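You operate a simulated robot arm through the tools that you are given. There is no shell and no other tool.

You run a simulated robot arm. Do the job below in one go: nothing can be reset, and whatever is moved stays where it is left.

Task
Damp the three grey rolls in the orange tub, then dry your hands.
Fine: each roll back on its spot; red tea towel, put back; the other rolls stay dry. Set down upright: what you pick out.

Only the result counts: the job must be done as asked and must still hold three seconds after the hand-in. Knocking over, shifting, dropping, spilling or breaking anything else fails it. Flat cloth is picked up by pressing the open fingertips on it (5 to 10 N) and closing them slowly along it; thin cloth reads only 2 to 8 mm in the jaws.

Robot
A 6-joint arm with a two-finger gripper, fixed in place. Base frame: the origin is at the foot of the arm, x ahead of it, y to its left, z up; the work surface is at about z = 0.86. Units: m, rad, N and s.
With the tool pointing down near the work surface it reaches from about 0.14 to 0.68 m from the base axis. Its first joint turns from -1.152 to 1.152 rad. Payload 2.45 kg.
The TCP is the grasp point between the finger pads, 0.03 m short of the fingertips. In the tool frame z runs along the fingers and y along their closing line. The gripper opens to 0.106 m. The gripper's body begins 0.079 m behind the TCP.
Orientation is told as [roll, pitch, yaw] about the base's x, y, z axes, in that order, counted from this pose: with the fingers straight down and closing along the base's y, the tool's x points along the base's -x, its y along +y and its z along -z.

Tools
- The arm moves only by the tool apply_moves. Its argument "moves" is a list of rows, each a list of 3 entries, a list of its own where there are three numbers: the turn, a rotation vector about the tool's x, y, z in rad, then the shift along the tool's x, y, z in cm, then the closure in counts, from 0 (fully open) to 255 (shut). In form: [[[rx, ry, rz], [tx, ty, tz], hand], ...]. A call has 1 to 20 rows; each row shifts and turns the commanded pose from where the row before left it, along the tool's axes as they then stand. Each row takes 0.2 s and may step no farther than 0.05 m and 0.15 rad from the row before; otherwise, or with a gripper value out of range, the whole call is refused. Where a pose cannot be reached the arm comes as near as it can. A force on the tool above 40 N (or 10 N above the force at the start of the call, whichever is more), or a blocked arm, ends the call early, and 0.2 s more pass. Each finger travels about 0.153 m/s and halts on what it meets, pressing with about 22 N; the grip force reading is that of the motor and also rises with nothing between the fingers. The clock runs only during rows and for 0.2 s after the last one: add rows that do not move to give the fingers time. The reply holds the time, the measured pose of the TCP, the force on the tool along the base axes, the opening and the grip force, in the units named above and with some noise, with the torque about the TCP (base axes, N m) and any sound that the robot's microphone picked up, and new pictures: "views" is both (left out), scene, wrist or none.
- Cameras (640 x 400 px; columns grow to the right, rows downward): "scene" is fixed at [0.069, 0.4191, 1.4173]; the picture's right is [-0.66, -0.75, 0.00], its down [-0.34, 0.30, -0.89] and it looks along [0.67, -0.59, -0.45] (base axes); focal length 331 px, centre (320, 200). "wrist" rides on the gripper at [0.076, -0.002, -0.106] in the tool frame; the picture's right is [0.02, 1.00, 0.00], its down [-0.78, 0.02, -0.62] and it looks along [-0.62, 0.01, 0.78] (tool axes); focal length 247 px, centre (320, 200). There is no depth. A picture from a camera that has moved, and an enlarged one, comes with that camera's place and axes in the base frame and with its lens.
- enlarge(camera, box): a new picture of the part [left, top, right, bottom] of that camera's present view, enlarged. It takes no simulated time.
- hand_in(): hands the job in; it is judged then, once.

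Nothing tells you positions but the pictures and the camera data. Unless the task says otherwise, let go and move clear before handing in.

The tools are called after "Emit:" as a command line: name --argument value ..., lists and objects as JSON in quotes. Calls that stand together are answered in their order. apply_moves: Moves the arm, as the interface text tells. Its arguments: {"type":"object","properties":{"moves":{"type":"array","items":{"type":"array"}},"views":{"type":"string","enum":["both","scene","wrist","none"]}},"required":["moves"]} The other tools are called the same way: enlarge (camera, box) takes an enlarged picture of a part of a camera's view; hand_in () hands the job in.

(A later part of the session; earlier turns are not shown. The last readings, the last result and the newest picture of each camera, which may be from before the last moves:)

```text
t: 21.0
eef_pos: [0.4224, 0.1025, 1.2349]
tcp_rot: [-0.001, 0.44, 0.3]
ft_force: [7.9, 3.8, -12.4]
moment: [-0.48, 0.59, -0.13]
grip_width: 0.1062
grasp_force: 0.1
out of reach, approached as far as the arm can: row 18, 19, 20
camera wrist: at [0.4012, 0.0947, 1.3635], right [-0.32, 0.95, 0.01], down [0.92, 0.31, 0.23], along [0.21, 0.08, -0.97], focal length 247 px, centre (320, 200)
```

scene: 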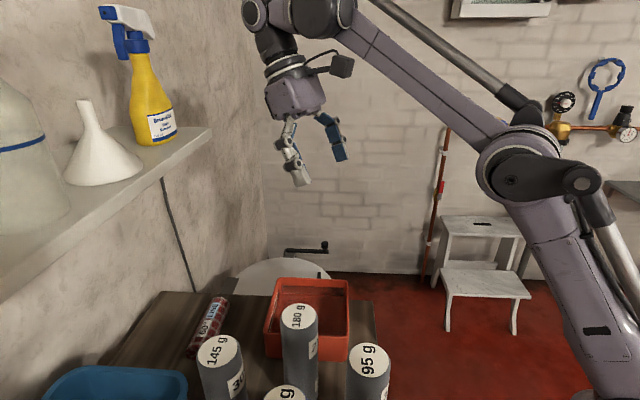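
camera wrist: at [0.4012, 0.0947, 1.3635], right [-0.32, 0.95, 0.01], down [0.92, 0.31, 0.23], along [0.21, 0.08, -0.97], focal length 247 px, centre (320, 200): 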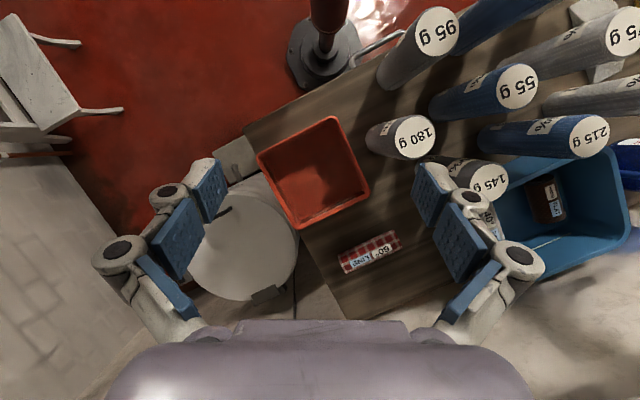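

The tub is seen well from above now. The force reading is odd because the arm ran into its limit; I will hold still and check.

Emit:
apply_moves --moves '[[[0, 0, 0], [0, 0, 0], 0], [[0, 0, 0], [0, 0, 0], 0]]' --views "wrist"

Emit:
enlarge --camera "wrist" --box '[230, 90, 430, 290]'

Emit:
enlarge --camera "wrist" --box '[360, 0, 640, 240]'

```text
t: 21.6
eef_pos: [0.4221, 0.1037, 1.2354]
tcp_rot: [0.003, 0.44, 0.305]
ft_force: [7.7, 3.8, -13.0]
moment: [-0.58, 0.62, -0.12]
grip_width: 0.1062
grasp_force: 0.0
camera wrist: at [0.401, 0.0945, 1.3638], right [-0.32, 0.95, 0.01], down [0.92, 0.31, 0.23], along [0.21, 0.08, -0.97], focal length 247 px, centre (320, 200)
```

wrist: 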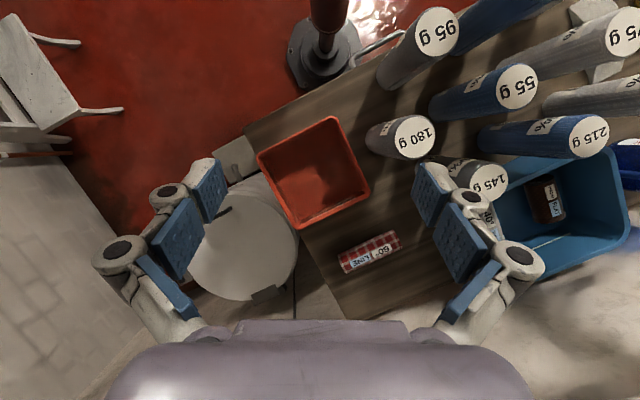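

```text
2.00 times, centred on (330, 190) of wrist
camera zoom: at [0.401, 0.0945, 1.3638], right [-0.32, 0.95, 0.01], down [0.92, 0.31, 0.23], along [0.21, 0.08, -0.97], focal length 494 px, centre (300, 220)
```

zoom: 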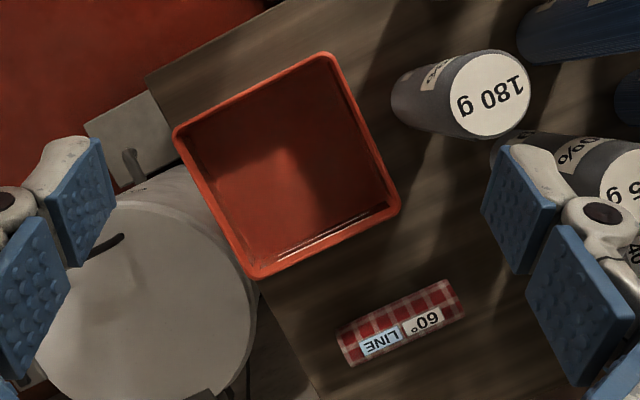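

```text
1.67 times, centred on (500, 120) of wrist
camera zoom: at [0.401, 0.0945, 1.3638], right [-0.32, 0.95, 0.01], down [0.92, 0.31, 0.23], along [0.21, 0.08, -0.97], focal length 412 px, centre (20, 333)
```

zoom: 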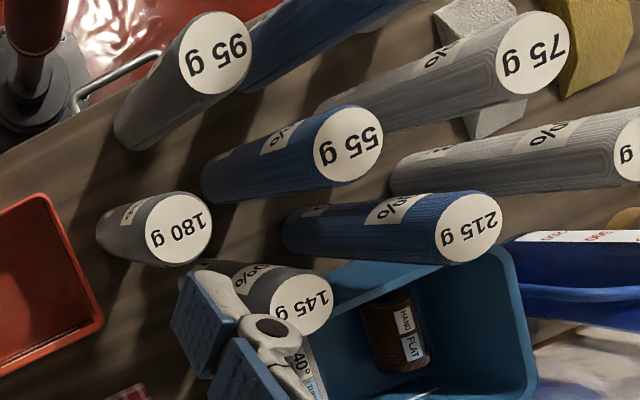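

The tub is a 0.147 m square turned 45°, centre about (0.457, 0.107). I will pitch back to vertical to get off the limit, and zoom the scene camera onto the fill line to see whether I can use it as a water gauge.

Emit:
apply_moves --moves '[[[0, -0.15, 0], [0, 0, 0], 0], [[0, -0.15, 0], [0, 0, 0], 0], [[0, -0.14, 0], [0, 0, 0], 0], [[0, 0, 0], [0, 0, 0], 0]]' --views "scene"

Emit:
enlarge --camera "scene" --box '[262, 278, 302, 360]'

Emit:
enlarge --camera "scene" --box '[270, 300, 290, 316]'

```text
t: 22.6
eef_pos: [0.422, 0.1026, 1.2354]
tcp_rot: [0.002, -0.003, 0.304]
ft_force: [0.6, 0.0, 1.0]
moment: [-0.01, 0.01, 0.02]
grip_width: 0.106
grasp_force: 0.1
```

scene: 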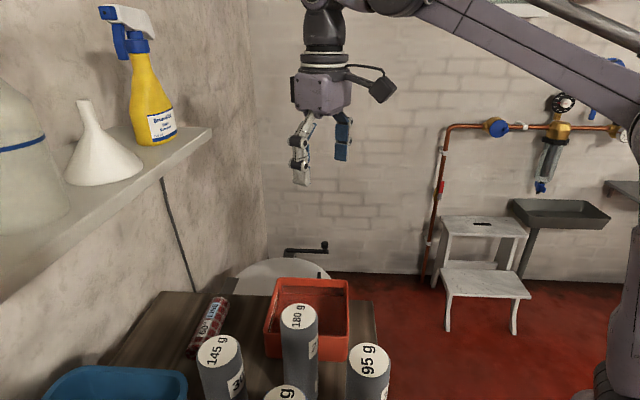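

```text
4.88 times, centred on (282, 319) of scene
camera zoom: at [0.069, 0.4191, 1.4173], right [-0.66, -0.75, 0.0], down [-0.34, 0.3, -0.89], along [0.67, -0.59, -0.45], focal length 1614 px, centre (505, -380)
```

zoom: 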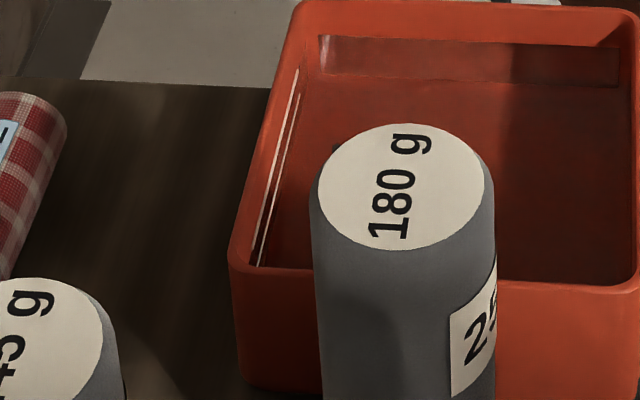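

```text
16.00 times, centred on (280, 308) of scene
camera zoom: at [0.069, 0.4191, 1.4173], right [-0.66, -0.75, 0.0], down [-0.34, 0.3, -0.89], along [0.67, -0.59, -0.45], focal length 5294 px, centre (960, -1528)
```

zoom: 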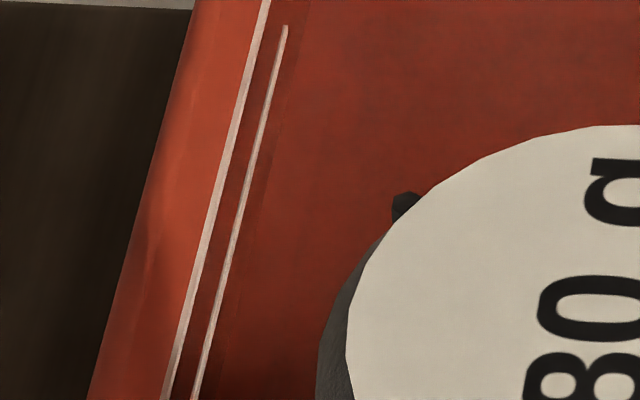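

The reflection of the fill line in the water is visible, so I can gauge the water level and hence how much each roll takes up. I will take a high-zoom baseline of it.

Emit:
enlarge --camera "scene" --box '[270, 288, 290, 300.5]'

Emit:
enlarge --camera "scene" --box '[276, 280, 308, 300]'

Emit:
enlarge --camera "scene" --box '[260, 316, 292, 336]'

```text
16.00 times, centred on (280, 294) of scene
camera zoom: at [0.069, 0.4191, 1.4173], right [-0.66, -0.75, 0.0], down [-0.34, 0.3, -0.89], along [0.67, -0.59, -0.45], focal length 5294 px, centre (960, -1308)
```

zoom: 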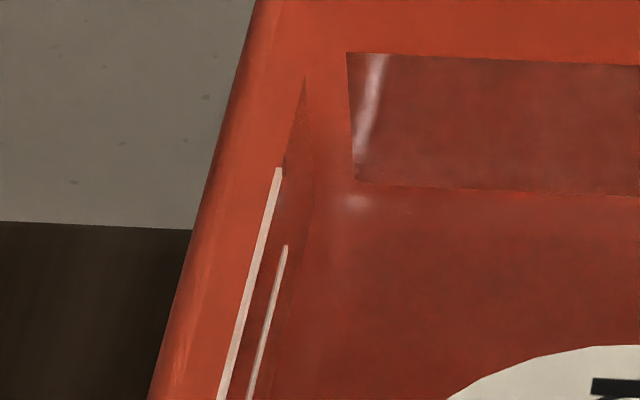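

```text
16.00 times, centred on (292, 290) of scene
camera zoom: at [0.069, 0.4191, 1.4173], right [-0.66, -0.75, 0.0], down [-0.34, 0.3, -0.89], along [0.67, -0.59, -0.45], focal length 5294 px, centre (768, -1240)
```

zoom: 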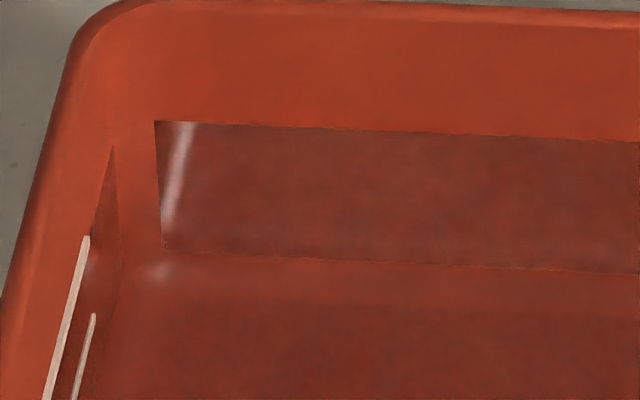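

```text
16.00 times, centred on (276, 326) of scene
camera zoom: at [0.069, 0.4191, 1.4173], right [-0.66, -0.75, 0.0], down [-0.34, 0.3, -0.89], along [0.67, -0.59, -0.45], focal length 5294 px, centre (1024, -1816)
```

zoom: 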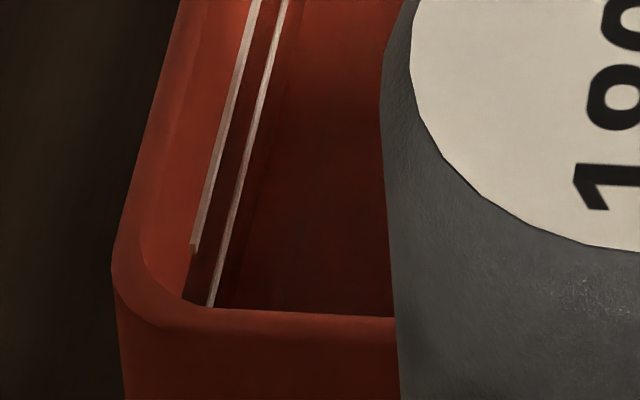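

Baseline water gauge recorded: the reflection block on the far wall spans rows 53–180, and the fill line and its reflection end at rows 168 and 245. I will now record baseline close-ups of the grey rolls' tops and hover above the 180 g roll near (0.355, 0.210).

Emit:
enlarge --camera "scene" --box '[278, 304, 318, 329]'

Emit:
enlarge --camera "scene" --box '[198, 339, 238, 364]'

Emit:
enlarge --camera "scene" --box '[350, 347, 390, 372]'

Emit:
apply_moves --moves '[[[0, 0, 0], [1.06, 4.08, 1.17], 0], [[0, 0, 0], [1.06, 4.08, 1.17], 0], [[0, 0, 0], [1.06, 4.08, 1.17], 0], [[0, 0, 0], [0, 0, 0], 0]]' --views "both"

```text
16.00 times, centred on (298, 316) of scene
camera zoom: at [0.069, 0.4191, 1.4173], right [-0.66, -0.75, 0.0], down [-0.34, 0.3, -0.89], along [0.67, -0.59, -0.45], focal length 5294 px, centre (672, -1664)
```

zoom: 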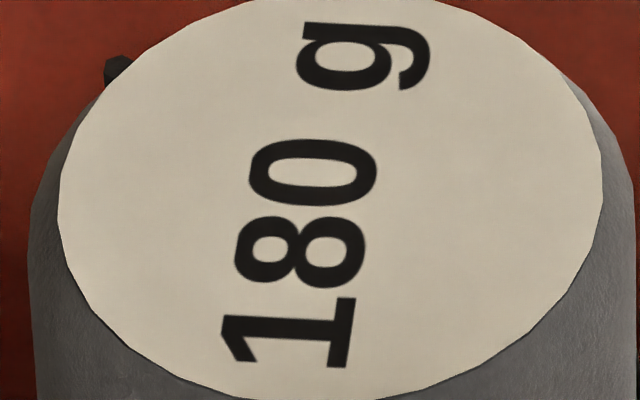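

```text
16.00 times, centred on (218, 352) of scene
camera zoom: at [0.069, 0.4191, 1.4173], right [-0.66, -0.75, 0.0], down [-0.34, 0.3, -0.89], along [0.67, -0.59, -0.45], focal length 5294 px, centre (1952, -2224)
```

zoom: 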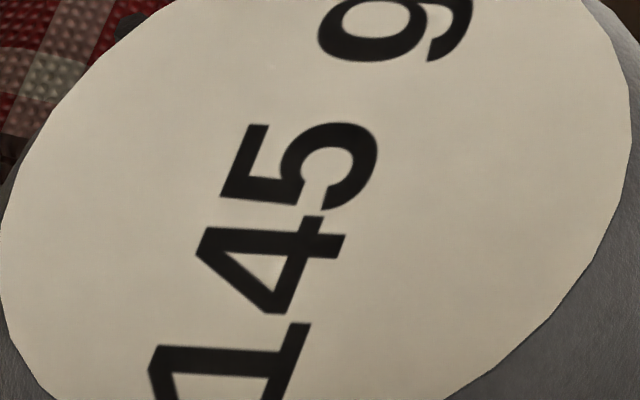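

```text
16.00 times, centred on (370, 360) of scene
camera zoom: at [0.069, 0.4191, 1.4173], right [-0.66, -0.75, 0.0], down [-0.34, 0.3, -0.89], along [0.67, -0.59, -0.45], focal length 5294 px, centre (-480, -2352)
```

zoom: 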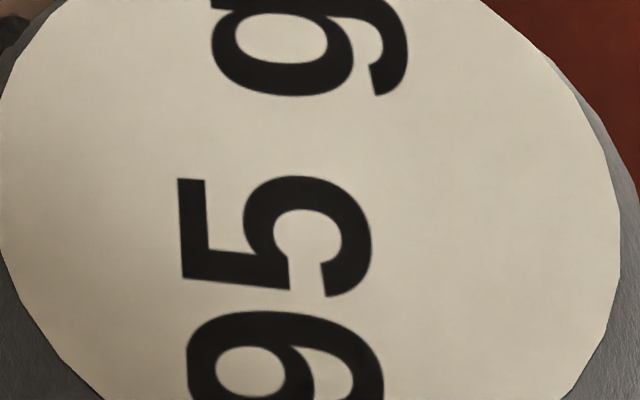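

```text
t: 23.6
eef_pos: [0.3563, 0.2088, 1.2001]
tcp_rot: [0.002, 0.001, 0.303]
ft_force: [-0.2, -0.3, 0.2]
moment: [-0.01, -0.02, -0.02]
grip_width: 0.106
grasp_force: 0.1
camera wrist: at [0.2845, 0.185, 1.3061], right [-0.32, 0.95, 0.0], down [0.74, 0.25, 0.62], along [0.59, 0.2, -0.78], focal length 247 px, centre (320, 200)
```

scene: 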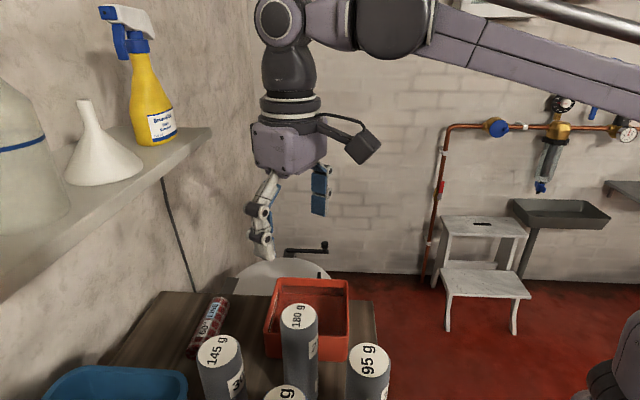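
wrist: 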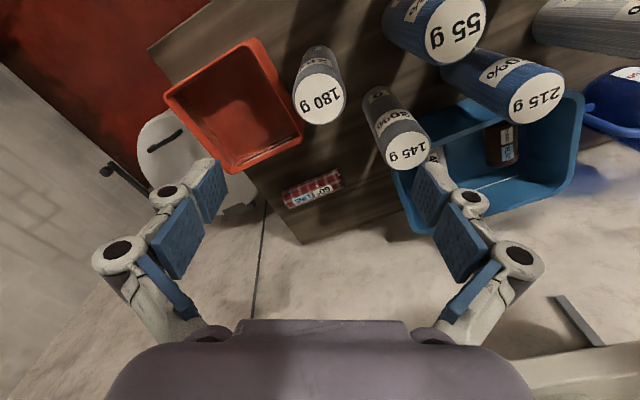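

The 180 g roll sits right on the tool axis (pixel about (320, 99), as predicted). I will zoom to verify before descending.

Emit:
enlarge --camera "wrist" --box '[280, 35, 440, 175]'

Emit:
enlarge --camera "wrist" --box '[160, 30, 320, 220]'

```text
2.86 times, centred on (360, 105) of wrist
camera zoom: at [0.2845, 0.185, 1.3061], right [-0.32, 0.95, 0.0], down [0.74, 0.25, 0.62], along [0.59, 0.2, -0.78], focal length 706 px, centre (206, 471)
```

zoom: 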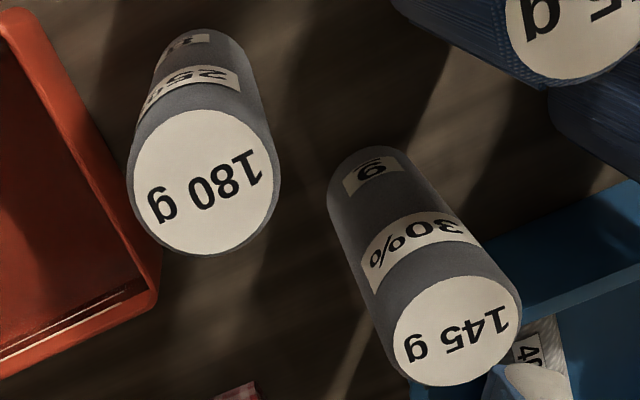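

```text
2.11 times, centred on (240, 125) of wrist
camera zoom: at [0.2845, 0.185, 1.3061], right [-0.32, 0.95, 0.0], down [0.74, 0.25, 0.62], along [0.59, 0.2, -0.78], focal length 520 px, centre (488, 358)
```

zoom: 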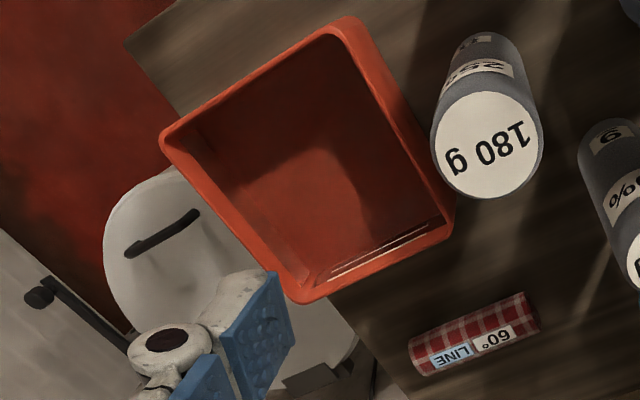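

The roll's top is centred under the tool (diameter about 0.052 m, top at about z 1.05). I will descend to z ≈ 1.012 with the fingers open.

Emit:
apply_moves --moves '[[[0, 0, 0], [0, 0, 4.7], 0], [[0, 0, 0], [0, 0, 4.7], 0], [[0, 0, 0], [0, 0, 4.7], 0], [[0, 0, 0], [0, 0, 4.7], 0], [[0, 0, 0], [0, 0, 0], 0]]' --views "both"

```text
t: 24.8
eef_pos: [0.3554, 0.2103, 1.0126]
tcp_rot: [0.002, 0.0, 0.301]
ft_force: [-0.5, 0.0, -1.3]
moment: [0.01, 0.02, -0.03]
grip_width: 0.106
grasp_force: 0.1
camera wrist: at [0.2836, 0.1854, 1.1197], right [-0.32, 0.95, 0.0], down [0.74, 0.25, 0.62], along [0.59, 0.2, -0.78], focal length 247 px, centre (320, 200)
```

scene: 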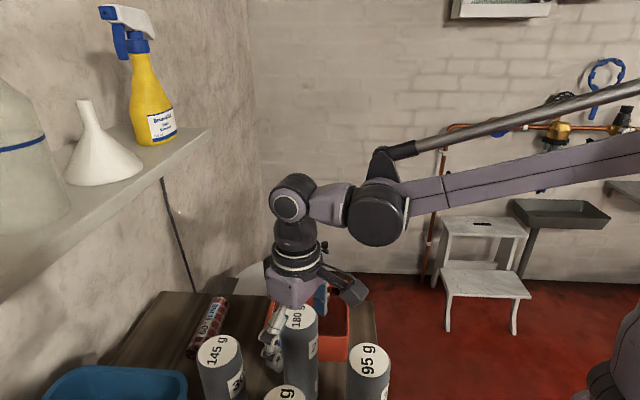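
wrist: 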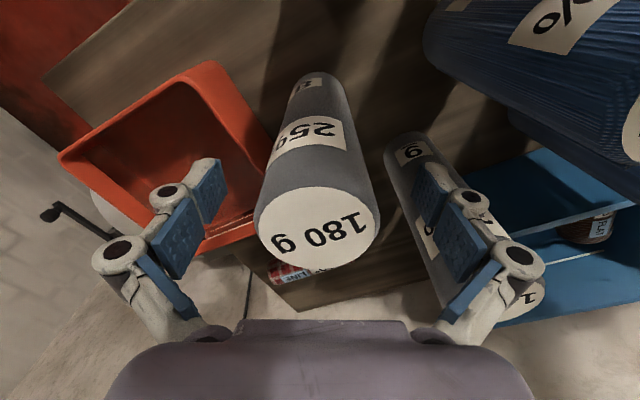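

The roll is centred (its top is at about z 1.042). I will lower one more centimetre and close gently.

Emit:
apply_moves --moves '[[[0, 0, 0], [0, 0, 1.0], 0], [[0, 0, 0], [0, 0, 0], 60], [[0, 0, 0], [0, 0, 0], 100], [[0, 0, 0], [0, 0, 0], 115], [[0, 0, 0], [0, 0, 0], 125], [[0, 0, 0], [0, 0, 0], 135], [[0, 0, 0], [0, 0, 0], 150], [[0, 0, 0], [0, 0, 0], 170]]' --views "wrist"

```text
t: 26.6
eef_pos: [0.3569, 0.2096, 1.0027]
tcp_rot: [0.0, 0.0, 0.302]
ft_force: [0.8, -0.6, 3.6]
moment: [-0.08, -0.03, 0.04]
grip_width: 0.0551
grasp_force: 22.0
camera wrist: at [0.2843, 0.185, 1.1097], right [-0.32, 0.95, 0.0], down [0.74, 0.25, 0.62], along [0.59, 0.2, -0.78], focal length 247 px, centre (320, 200)
```

wrist: 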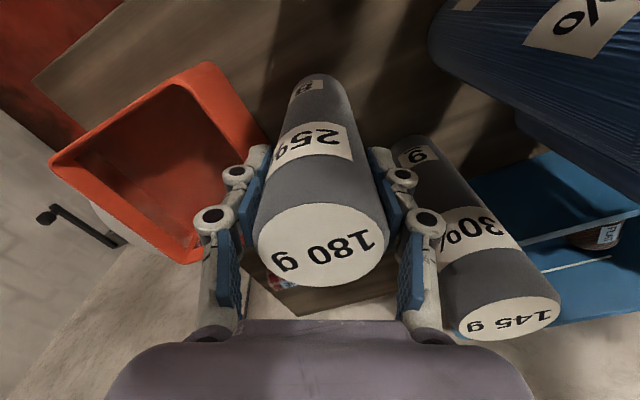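

The 180 g roll is gripped at 0.055 m width. I will lift it 12 cm and weigh it dry with repeated readings.

Emit:
apply_moves --moves '[[[0, 0, 0], [0, 0, -1.0], 170], [[0, 0, 0], [0, 0, -2.0], 170], [[0, 0, 0], [0, 0, -3.0], 170], [[0, 0, 0], [0, 0, -3.0], 170], [[0, 0, 0], [0, 0, -3.0], 170], [[0, 0, 0], [0, 0, 0], 170], [[0, 0, 0], [0, 0, 0], 170]]' --views "both"

Emit:
apply_moves --moves '[[[0, 0, 0], [0, 0, 0], 170]]' --views "none"

Emit:
apply_moves --moves '[[[0, 0, 0], [0, 0, 0], 170]]' --views "none"

Emit:
apply_moves --moves '[[[0, 0, 0], [0, 0, 0], 170]]' --views "none"

Emit:
apply_moves --moves '[[[0, 0, 0], [0, 0, 0], 170]]' --views "none"

Emit:
apply_moves --moves '[[[0, 0, 0], [0, 0, 0], 170]]' --views "none"

Emit:
enlarge --camera "scene" --box '[255, 270, 365, 370]'

```text
t: 28.2
eef_pos: [0.3565, 0.2111, 1.1236]
tcp_rot: [0.002, 0.0, 0.301]
ft_force: [0.3, 0.0, -1.7]
moment: [0.0, 0.01, 0.0]
grip_width: 0.0549
grasp_force: 22.5
camera wrist: at [0.2846, 0.1871, 1.23], right [-0.32, 0.95, 0.0], down [0.74, 0.25, 0.62], along [0.59, 0.2, -0.78], focal length 247 px, centre (320, 200)
```

scene: 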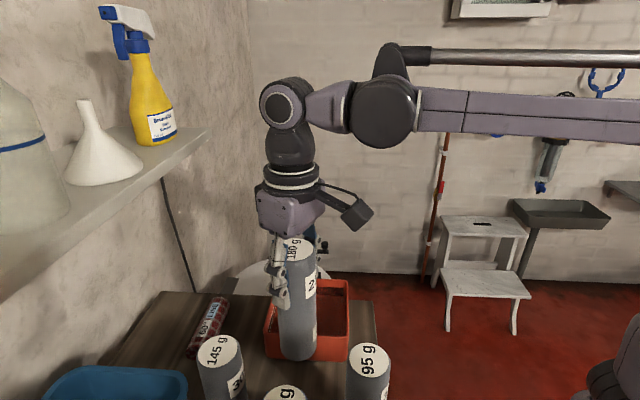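
wrist: 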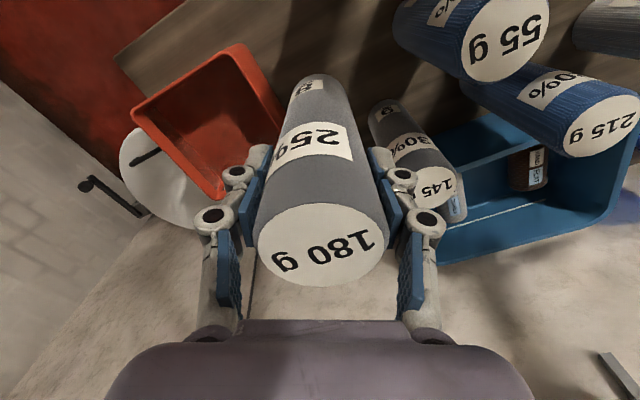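

```text
t: 28.6
eef_pos: [0.3573, 0.2111, 1.1247]
tcp_rot: [0.001, 0.001, 0.303]
ft_force: [0.3, -0.4, -2.0]
moment: [-0.02, -0.02, 0.0]
grip_width: 0.055
grasp_force: 22.3
```

```text
t: 29.0
eef_pos: [0.3567, 0.2117, 1.1234]
tcp_rot: [0.004, 0.002, 0.302]
ft_force: [0.7, 0.1, -1.9]
moment: [0.01, 0.03, -0.01]
grip_width: 0.0551
grasp_force: 21.4
```

```text
t: 29.4
eef_pos: [0.3559, 0.2113, 1.1241]
tcp_rot: [0.001, -0.002, 0.304]
ft_force: [-0.3, -0.1, -1.0]
moment: [0.01, 0.0, -0.03]
grip_width: 0.055
grasp_force: 22.2
```

```text
t: 29.8
eef_pos: [0.3571, 0.211, 1.1217]
tcp_rot: [0.0, 0.001, 0.303]
ft_force: [-0.4, 0.2, -1.6]
moment: [0.01, 0.01, 0.0]
grip_width: 0.0552
grasp_force: 22.0
```

```text
t: 30.2
eef_pos: [0.3577, 0.2121, 1.1217]
tcp_rot: [0.002, 0.001, 0.302]
ft_force: [-0.6, 0.3, -2.0]
moment: [-0.02, 0.01, 0.03]
grip_width: 0.055
grasp_force: 22.3
```

```text
4.00 times, centred on (310, 320) of scene
camera zoom: at [0.069, 0.4191, 1.4173], right [-0.66, -0.75, 0.0], down [-0.34, 0.3, -0.89], along [0.67, -0.59, -0.45], focal length 1324 px, centre (360, -280)
```

zoom: 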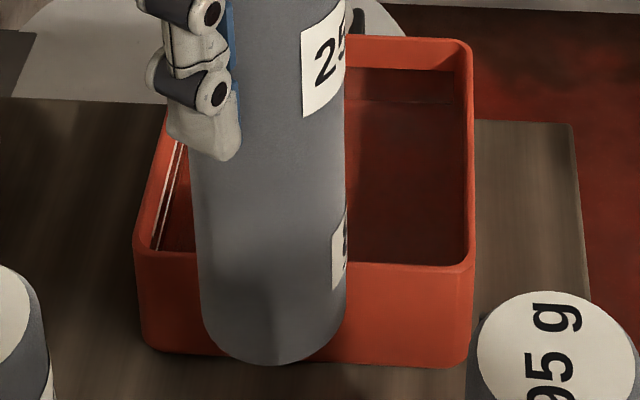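

Dry weight reads about 1.7 N, which matches 180 g, so weighing works. I will carry it over the tub centre at this height.

Emit:
apply_moves --moves '[[[0, 0, 0], [-1.62, -3.23, 0], 170], [[0, 0, 0], [-1.62, -3.23, 0], 170], [[0, 0, 0], [-1.62, -3.23, 0], 170], [[0, 0, 0], [-1.62, -3.23, 0], 170], [[0, 0, 0], [0, 0, 0], 170]]' --views "both"

Emit:
enlarge --camera "scene" --box '[255, 260, 365, 360]'

Emit:
enlarge --camera "wrist" --box '[170, 0, 470, 200]'

```text
t: 31.4
eef_pos: [0.4571, 0.1051, 1.1229]
tcp_rot: [0.003, 0.0, 0.303]
ft_force: [0.3, 0.5, -0.7]
moment: [0.01, -0.01, -0.02]
grip_width: 0.0554
grasp_force: 22.3
camera wrist: at [0.3844, 0.0814, 1.2296], right [-0.32, 0.95, 0.0], down [0.74, 0.25, 0.62], along [0.59, 0.2, -0.78], focal length 247 px, centre (320, 200)
```

scene: 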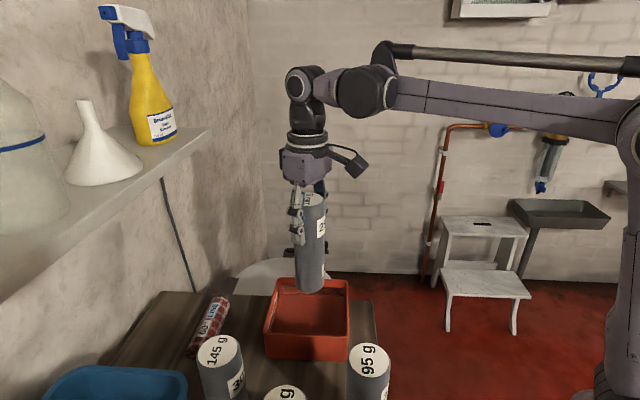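
wrist: 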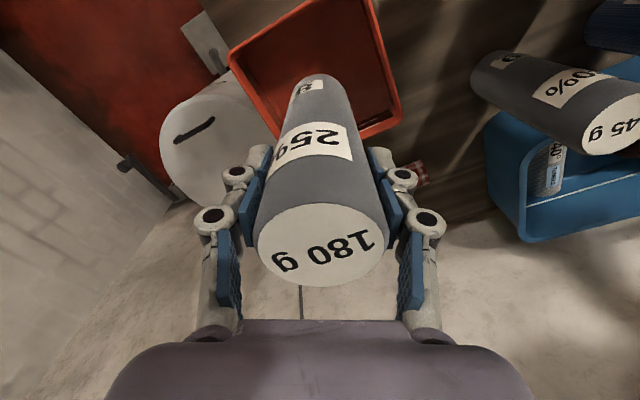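

```text
4.00 times, centred on (310, 310) of scene
camera zoom: at [0.0691, 0.4191, 1.4173], right [-0.66, -0.75, 0.0], down [-0.34, 0.3, -0.89], along [0.67, -0.59, -0.45], focal length 1324 px, centre (360, -240)
```

zoom: 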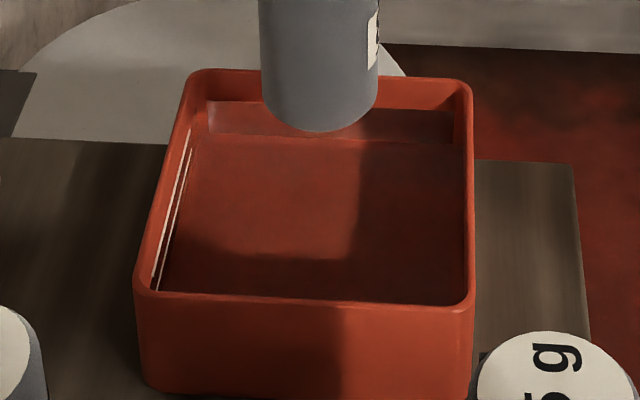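

```text
2.00 times, centred on (320, 100) of wrist
camera zoom: at [0.3844, 0.0814, 1.2296], right [-0.32, 0.95, 0.0], down [0.74, 0.25, 0.62], along [0.59, 0.2, -0.78], focal length 494 px, centre (320, 400)
```

zoom: 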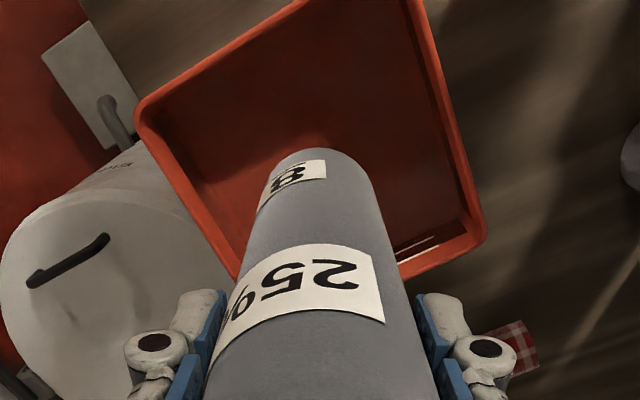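

The roll is over the tub centre. I will make a short, shallow first dip (about 2 cm, under a second) to learn how fast it takes up water, then lift it just above the water to drip.

Emit:
apply_moves --moves '[[[0, 0, 0], [0, 0, 3.5], 170], [[0, 0, 0], [0, 0, 3.5], 170], [[0, 0, 0], [0, 0, 1.35], 170], [[0, 0, 0], [0, 0, 1.35], 170], [[0, 0, 0], [0, 0, -1.35], 170], [[0, 0, 0], [0, 0, -1.35], 170], [[0, 0, 0], [0, 0, -1.5], 170], [[0, 0, 0], [0, 0, 0], 170], [[0, 0, 0], [0, 0, 0], 170]]' --views "scene"

Emit:
enlarge --camera "scene" --box '[255, 260, 365, 360]'

Emit:
enlarge --camera "scene" --box '[270, 288, 290, 300.5]'

Emit:
apply_moves --moves '[[[0, 0, 0], [0, 0, 0], 170]]' --views "none"

Emit:
apply_moves --moves '[[[0, 0, 0], [0, 0, 0], 170]]' --views "none"

Emit:
apply_moves --moves '[[[0, 0, 0], [0, 0, 0], 170]]' --views "none"

Emit:
apply_moves --moves '[[[0, 0, 0], [0, 0, 0], 170]]' --views "none"

```text
t: 33.4
eef_pos: [0.4566, 0.1059, 1.0684]
tcp_rot: [0.003, 0.0, 0.302]
ft_force: [0.7, -0.2, -5.0]
moment: [-0.04, 0.01, 0.02]
grip_width: 0.0552
grasp_force: 22.3
```

scene: 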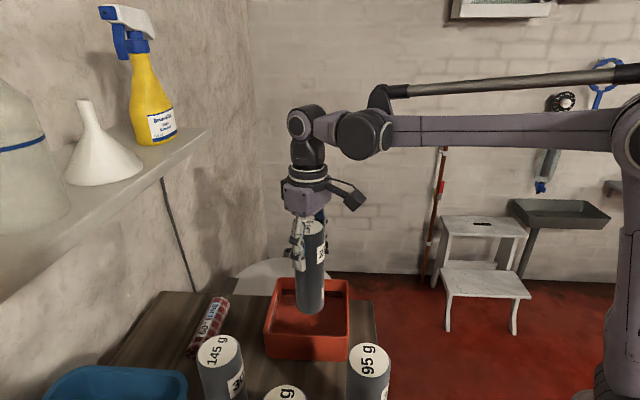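

```text
4.00 times, centred on (310, 310) of scene
camera zoom: at [0.0691, 0.4191, 1.4173], right [-0.66, -0.75, 0.0], down [-0.34, 0.3, -0.89], along [0.67, -0.59, -0.45], focal length 1324 px, centre (360, -240)
```

zoom: 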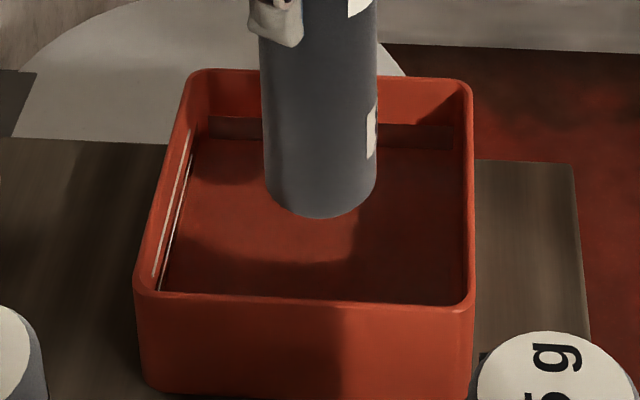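

```text
16.00 times, centred on (280, 294) of scene
camera zoom: at [0.0691, 0.4191, 1.4173], right [-0.66, -0.75, 0.0], down [-0.34, 0.3, -0.89], along [0.67, -0.59, -0.45], focal length 5294 px, centre (960, -1308)
```

zoom: 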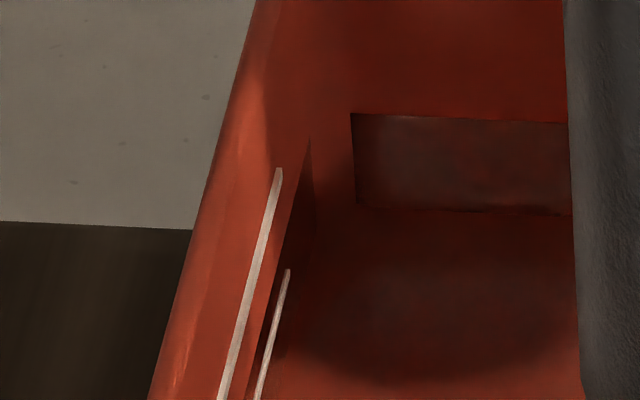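

```text
t: 33.8
eef_pos: [0.456, 0.1059, 1.0686]
tcp_rot: [0.001, 0.0, 0.306]
ft_force: [-0.2, -0.1, -4.4]
moment: [-0.01, 0.01, 0.02]
grip_width: 0.0548
grasp_force: 21.9
```

```text
t: 34.2
eef_pos: [0.4556, 0.1067, 1.068]
tcp_rot: [0.001, 0.0, 0.303]
ft_force: [-0.7, 1.0, -3.2]
moment: [0.02, 0.03, 0.03]
grip_width: 0.0554
grasp_force: 22.3
```

```text
t: 34.6
eef_pos: [0.4558, 0.1059, 1.0681]
tcp_rot: [0.001, 0.0, 0.301]
ft_force: [-0.3, 0.2, -5.2]
moment: [0.01, 0.03, 0.0]
grip_width: 0.055
grasp_force: 22.0
```

```text
t: 35.0
eef_pos: [0.4553, 0.1062, 1.0686]
tcp_rot: [0.002, 0.001, 0.303]
ft_force: [-0.6, -0.8, -4.9]
moment: [-0.04, 0.02, -0.01]
grip_width: 0.0552
grasp_force: 22.1
```

The roll now weighs about 4.5 N and the water level dropped about a centimetre: it took up far more than expected. I will hold it above the water and see whether it drips back.

Emit:
enlarge --camera "scene" --box '[270, 288, 290, 300.5]'

Emit:
apply_moves --moves '[[[0, 0, 0], [0, 0, 0], 170], [[0, 0, 0], [0, 0, 0], 170], [[0, 0, 0], [0, 0, 0], 170], [[0, 0, 0], [0, 0, 0], 170], [[0, 0, 0], [0, 0, 0], 170], [[0, 0, 0], [0, 0, 0], 170], [[0, 0, 0], [0, 0, 0], 170], [[0, 0, 0], [0, 0, 0], 170], [[0, 0, 0], [0, 0, 0], 170], [[0, 0, 0], [0, 0, 0], 170]]' --views "both"

Emit:
enlarge --camera "scene" --box '[270, 288, 290, 300.5]'

Emit:
apply_moves --moves '[[[0, 0, 0], [0, 0, 0], 170]]' --views "none"

Emit:
apply_moves --moves '[[[0, 0, 0], [0, 0, 0], 170]]' --views "none"

Emit:
apply_moves --moves '[[[0, 0, 0], [0, 0, 0], 170]]' --views "none"

Emit:
apply_moves --moves '[[[0, 0, 0], [0, 0, 0], 170]]' --views "none"

```text
16.00 times, centred on (280, 294) of scene
camera zoom: at [0.0691, 0.4191, 1.4173], right [-0.66, -0.75, 0.0], down [-0.34, 0.3, -0.89], along [0.67, -0.59, -0.45], focal length 5294 px, centre (960, -1308)
```

zoom: 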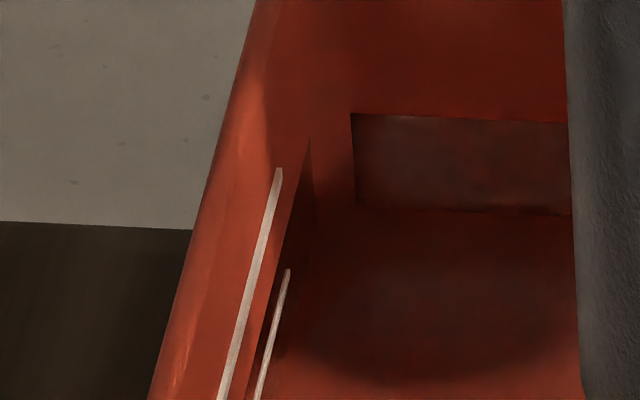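

```text
t: 37.2
eef_pos: [0.4569, 0.1049, 1.0683]
tcp_rot: [0.001, 0.0, 0.303]
ft_force: [-0.8, 0.2, -5.0]
moment: [-0.03, 0.01, 0.01]
grip_width: 0.0549
grasp_force: 22.3
camera wrist: at [0.3844, 0.0819, 1.1745], right [-0.32, 0.95, 0.0], down [0.74, 0.25, 0.62], along [0.59, 0.2, -0.78], focal length 247 px, centre (320, 200)
```

scene: 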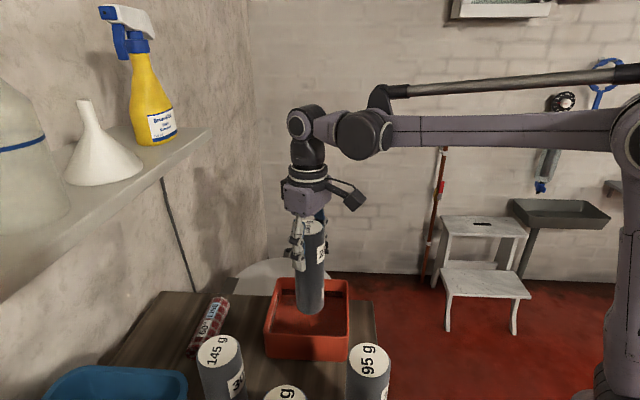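
wrist: 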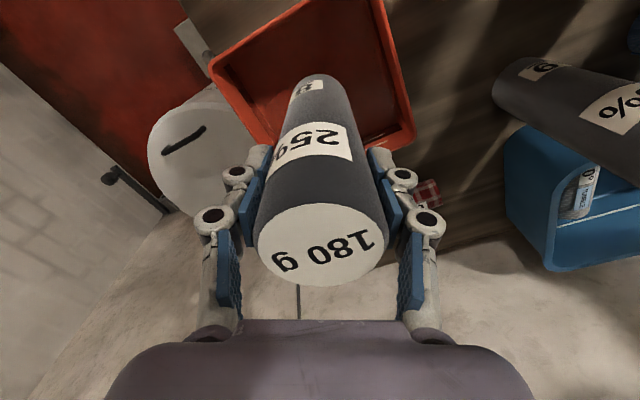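

```text
16.00 times, centred on (280, 294) of scene
camera zoom: at [0.0691, 0.4191, 1.4173], right [-0.66, -0.75, 0.0], down [-0.34, 0.3, -0.89], along [0.67, -0.59, -0.45], focal length 5294 px, centre (960, -1308)
```

zoom: 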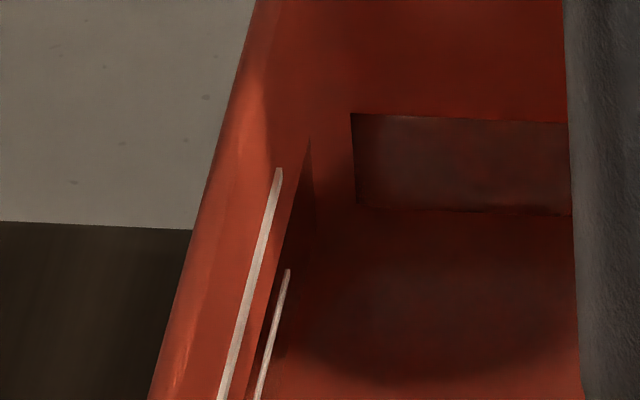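

```text
t: 37.6
eef_pos: [0.4566, 0.1058, 1.0683]
tcp_rot: [0.004, 0.001, 0.3]
ft_force: [0.0, -0.1, -4.3]
moment: [-0.03, -0.01, 0.0]
grip_width: 0.0555
grasp_force: 22.2
```

```text
t: 38.0
eef_pos: [0.4564, 0.1066, 1.0679]
tcp_rot: [0.003, 0.0, 0.304]
ft_force: [0.9, 0.6, -4.0]
moment: [-0.01, 0.0, -0.01]
grip_width: 0.0549
grasp_force: 22.0
```

```text
t: 38.4
eef_pos: [0.4562, 0.107, 1.0685]
tcp_rot: [0.001, 0.0, 0.306]
ft_force: [-1.0, 0.0, -4.5]
moment: [0.01, 0.01, 0.03]
grip_width: 0.0551
grasp_force: 22.0
```

```text
t: 38.8
eef_pos: [0.4565, 0.1056, 1.0685]
tcp_rot: [0.003, 0.0, 0.303]
ft_force: [0.4, -0.2, -4.5]
moment: [0.01, 0.03, 0.0]
grip_width: 0.0551
grasp_force: 22.0
```

The roll is stable at roughly 4.5 N with the level 11 mm lower, so it took far more than its 25 %. I need to understand how it behaves; I will look closely at the roll and the tub.

Emit:
enlarge --camera "scene" --box '[280, 210, 350, 320]'

Emit:
enlarge --camera "wrist" --box '[200, 40, 440, 300]'

Emit:
enlarge --camera "scene" --box '[255, 270, 365, 370]'

```text
3.64 times, centred on (315, 265) of scene
camera zoom: at [0.0691, 0.4191, 1.4173], right [-0.66, -0.75, 0.0], down [-0.34, 0.3, -0.89], along [0.67, -0.59, -0.45], focal length 1203 px, centre (338, -36)
```

zoom: 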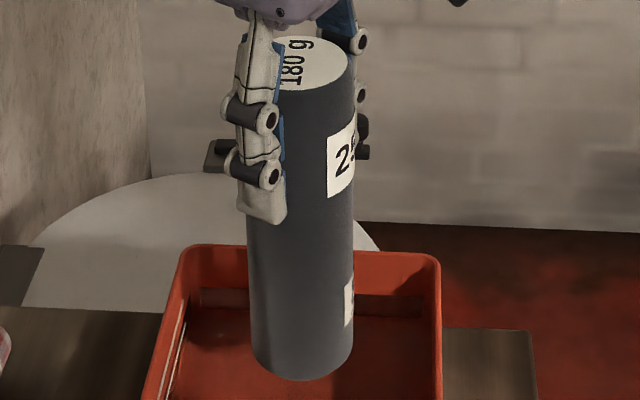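

```text
1.54 times, centred on (320, 170) of wrist
camera zoom: at [0.3844, 0.0819, 1.1745], right [-0.32, 0.95, 0.0], down [0.74, 0.25, 0.62], along [0.59, 0.2, -0.78], focal length 380 px, centre (320, 246)
```

zoom: 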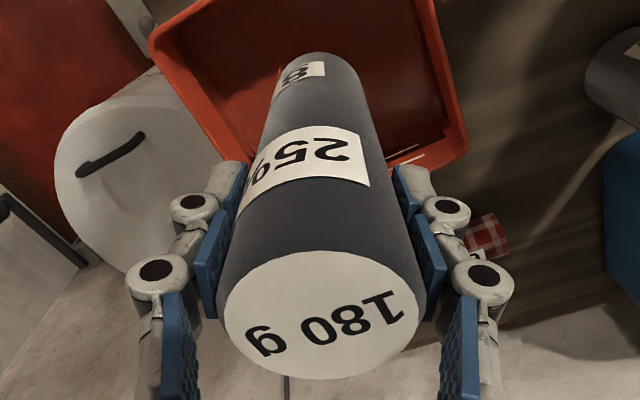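

```text
4.00 times, centred on (310, 320) of scene
camera zoom: at [0.0691, 0.4191, 1.4173], right [-0.66, -0.75, 0.0], down [-0.34, 0.3, -0.89], along [0.67, -0.59, -0.45], focal length 1324 px, centre (360, -280)
```

zoom: 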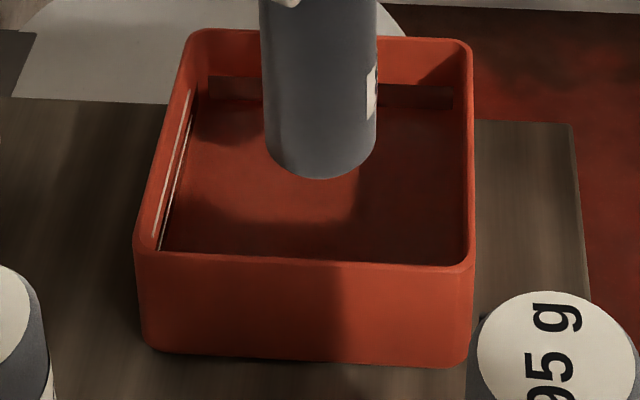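

I will keep it over the tub and take a longer series of readings, watching for any drainage.

Emit:
apply_moves --moves '[[[0, 0, 0], [0, 0, 0], 170], [[0, 0, 0], [0, 0, 0], 170], [[0, 0, 0], [0, 0, 0], 170], [[0, 0, 0], [0, 0, 0], 170]]' --views "none"

Emit:
apply_moves --moves '[[[0, 0, 0], [0, 0, 0], 170], [[0, 0, 0], [0, 0, 0], 170], [[0, 0, 0], [0, 0, 0], 170], [[0, 0, 0], [0, 0, 0], 170]]' --views "none"

Emit:
apply_moves --moves '[[[0, 0, 0], [0, 0, 0], 170], [[0, 0, 0], [0, 0, 0], 170], [[0, 0, 0], [0, 0, 0], 170], [[0, 0, 0], [0, 0, 0], 170]]' --views "none"

Emit:
apply_moves --moves '[[[0, 0, 0], [0, 0, 0], 170], [[0, 0, 0], [0, 0, 0], 170], [[0, 0, 0], [0, 0, 0], 170], [[0, 0, 0], [0, 0, 0], 170]]' --views "none"

Emit:
apply_moves --moves '[[[0, 0, 0], [0, 0, 0], 170], [[0, 0, 0], [0, 0, 0], 170], [[0, 0, 0], [0, 0, 0], 170], [[0, 0, 0], [0, 0, 0], 170]]' --views "none"

Emit:
apply_moves --moves '[[[0, 0, 0], [0, 0, 0], 170], [[0, 0, 0], [0, 0, 0], 170], [[0, 0, 0], [0, 0, 0], 170], [[0, 0, 0], [0, 0, 0], 170]]' --views "none"

Emit:
apply_moves --moves '[[[0, 0, 0], [0, 0, 0], 170], [[0, 0, 0], [0, 0, 0], 170], [[0, 0, 0], [0, 0, 0], 170], [[0, 0, 0], [0, 0, 0], 170]]' --views "none"

Emit:
apply_moves --moves '[[[0, 0, 0], [0, 0, 0], 170], [[0, 0, 0], [0, 0, 0], 170], [[0, 0, 0], [0, 0, 0], 170], [[0, 0, 0], [0, 0, 0], 170]]' --views "none"

Emit:
enlarge --camera "scene" --box '[270, 288, 290, 300.5]'

```text
t: 39.8
eef_pos: [0.4544, 0.1061, 1.0682]
tcp_rot: [0.002, 0.002, 0.303]
ft_force: [-1.2, 0.1, -4.4]
moment: [-0.01, 0.0, 0.0]
grip_width: 0.0551
grasp_force: 21.9
```

```text
t: 40.8
eef_pos: [0.4554, 0.1067, 1.0692]
tcp_rot: [0.002, -0.002, 0.304]
ft_force: [-0.2, 0.4, -4.4]
moment: [0.03, 0.0, 0.0]
grip_width: 0.0551
grasp_force: 21.6
```

```text
t: 41.8
eef_pos: [0.4553, 0.1057, 1.0678]
tcp_rot: [0.002, 0.002, 0.302]
ft_force: [-0.2, -0.6, -3.5]
moment: [-0.03, 0.0, -0.01]
grip_width: 0.0551
grasp_force: 21.8
```

```text
t: 42.8
eef_pos: [0.4568, 0.1062, 1.0686]
tcp_rot: [0.003, -0.001, 0.302]
ft_force: [-0.7, 0.7, -4.5]
moment: [-0.02, 0.0, 0.01]
grip_width: 0.0551
grasp_force: 21.9
```

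```text
t: 43.8
eef_pos: [0.455, 0.106, 1.0677]
tcp_rot: [0.001, 0.001, 0.303]
ft_force: [1.1, 0.7, -4.7]
moment: [-0.04, 0.0, 0.0]
grip_width: 0.0549
grasp_force: 21.5
```

```text
t: 44.8
eef_pos: [0.4556, 0.1063, 1.068]
tcp_rot: [0.001, 0.0, 0.302]
ft_force: [0.2, 0.2, -4.3]
moment: [0.0, -0.01, 0.0]
grip_width: 0.0553
grasp_force: 22.1
```

```text
t: 45.8
eef_pos: [0.4556, 0.1066, 1.0676]
tcp_rot: [0.002, -0.001, 0.302]
ft_force: [-0.5, 0.4, -3.9]
moment: [-0.01, -0.01, -0.02]
grip_width: 0.0553
grasp_force: 22.0
```

```text
t: 46.8
eef_pos: [0.4572, 0.107, 1.0679]
tcp_rot: [0.002, -0.001, 0.302]
ft_force: [0.4, 0.6, -4.3]
moment: [0.02, 0.01, -0.01]
grip_width: 0.0553
grasp_force: 22.4
```

```text
16.00 times, centred on (280, 294) of scene
camera zoom: at [0.0691, 0.4191, 1.4173], right [-0.66, -0.75, 0.0], down [-0.34, 0.3, -0.89], along [0.67, -0.59, -0.45], focal length 5294 px, centre (960, -1308)
```

zoom: 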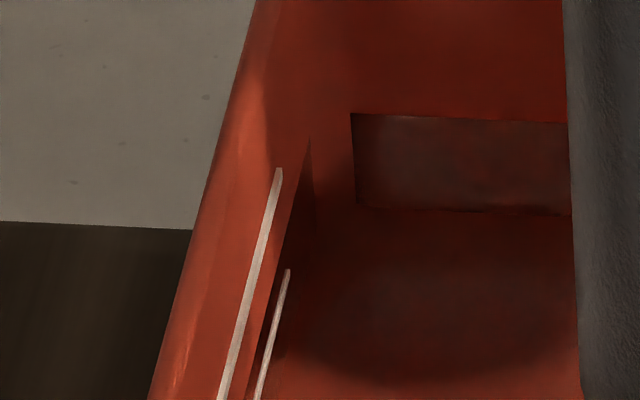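

It holds steady at about 4.4 N (roughly 265 g of water), with no drainage. I will test whether closing the hand harder wrings water back into the tub.

Emit:
apply_moves --moves '[[[0, 0, 0], [0, 0, 0], 200], [[0, 0, 0], [0, 0, 0], 255], [[0, 0, 0], [0, 0, 0], 255], [[0, 0, 0], [0, 0, 0], 255], [[0, 0, 0], [0, 0, 0], 255], [[0, 0, 0], [0, 0, 0], 255]]' --views "none"

Emit:
apply_moves --moves '[[[0, 0, 0], [0, 0, 0], 255], [[0, 0, 0], [0, 0, 0], 255], [[0, 0, 0], [0, 0, 0], 255], [[0, 0, 0], [0, 0, 0], 255]]' --views "none"

Emit:
apply_moves --moves '[[[0, 0, 0], [0, 0, 0], 255], [[0, 0, 0], [0, 0, 0], 255], [[0, 0, 0], [0, 0, 0], 255], [[0, 0, 0], [0, 0, 0], 255]]' --views "none"

Emit:
apply_moves --moves '[[[0, 0, 0], [0, 0, 0], 255], [[0, 0, 0], [0, 0, 0], 255], [[0, 0, 0], [0, 0, 0], 255], [[0, 0, 0], [0, 0, 0], 255]]' --views "wrist"

Emit:
enlarge --camera "scene" --box '[270, 288, 290, 300.5]'

```text
t: 48.2
eef_pos: [0.4563, 0.1065, 1.0684]
tcp_rot: [0.002, 0.0, 0.303]
ft_force: [0.5, 1.0, -4.0]
moment: [0.01, -0.01, -0.03]
grip_width: 0.0551
grasp_force: 22.0
```

```text
t: 49.2
eef_pos: [0.457, 0.106, 1.0686]
tcp_rot: [0.001, 0.0, 0.303]
ft_force: [-0.2, -0.6, -4.0]
moment: [0.0, 0.01, 0.0]
grip_width: 0.0552
grasp_force: 21.9
```

```text
t: 50.2
eef_pos: [0.4563, 0.1074, 1.068]
tcp_rot: [0.002, 0.0, 0.305]
ft_force: [0.3, 0.0, -4.5]
moment: [0.03, 0.01, 0.01]
grip_width: 0.0551
grasp_force: 22.2
```

```text
t: 51.2
eef_pos: [0.4563, 0.106, 1.0681]
tcp_rot: [0.002, 0.0, 0.304]
ft_force: [-0.3, -0.1, -3.9]
moment: [-0.05, 0.01, -0.02]
grip_width: 0.0552
grasp_force: 22.4
camera wrist: at [0.3844, 0.0819, 1.1745], right [-0.32, 0.95, 0.0], down [0.74, 0.25, 0.62], along [0.59, 0.2, -0.78], focal length 247 px, centre (320, 200)
```

wrist: 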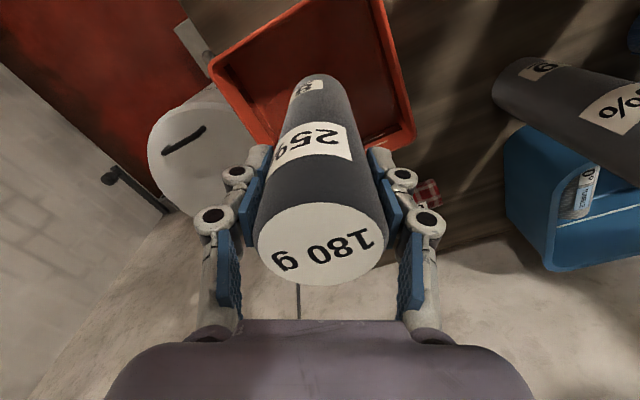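

```text
16.00 times, centred on (280, 294) of scene
camera zoom: at [0.0691, 0.4191, 1.4173], right [-0.66, -0.75, 0.0], down [-0.34, 0.3, -0.89], along [0.67, -0.59, -0.45], focal length 5294 px, centre (960, -1308)
```

zoom: 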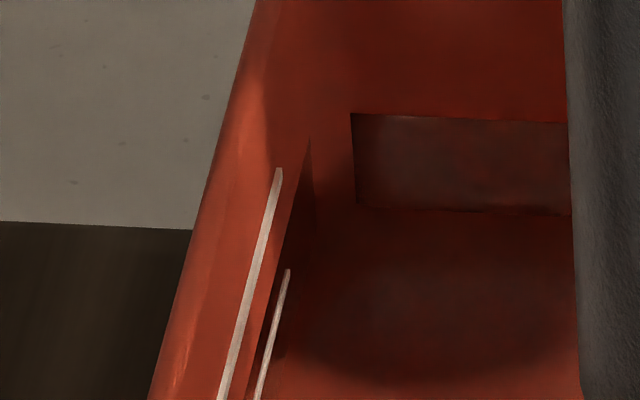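

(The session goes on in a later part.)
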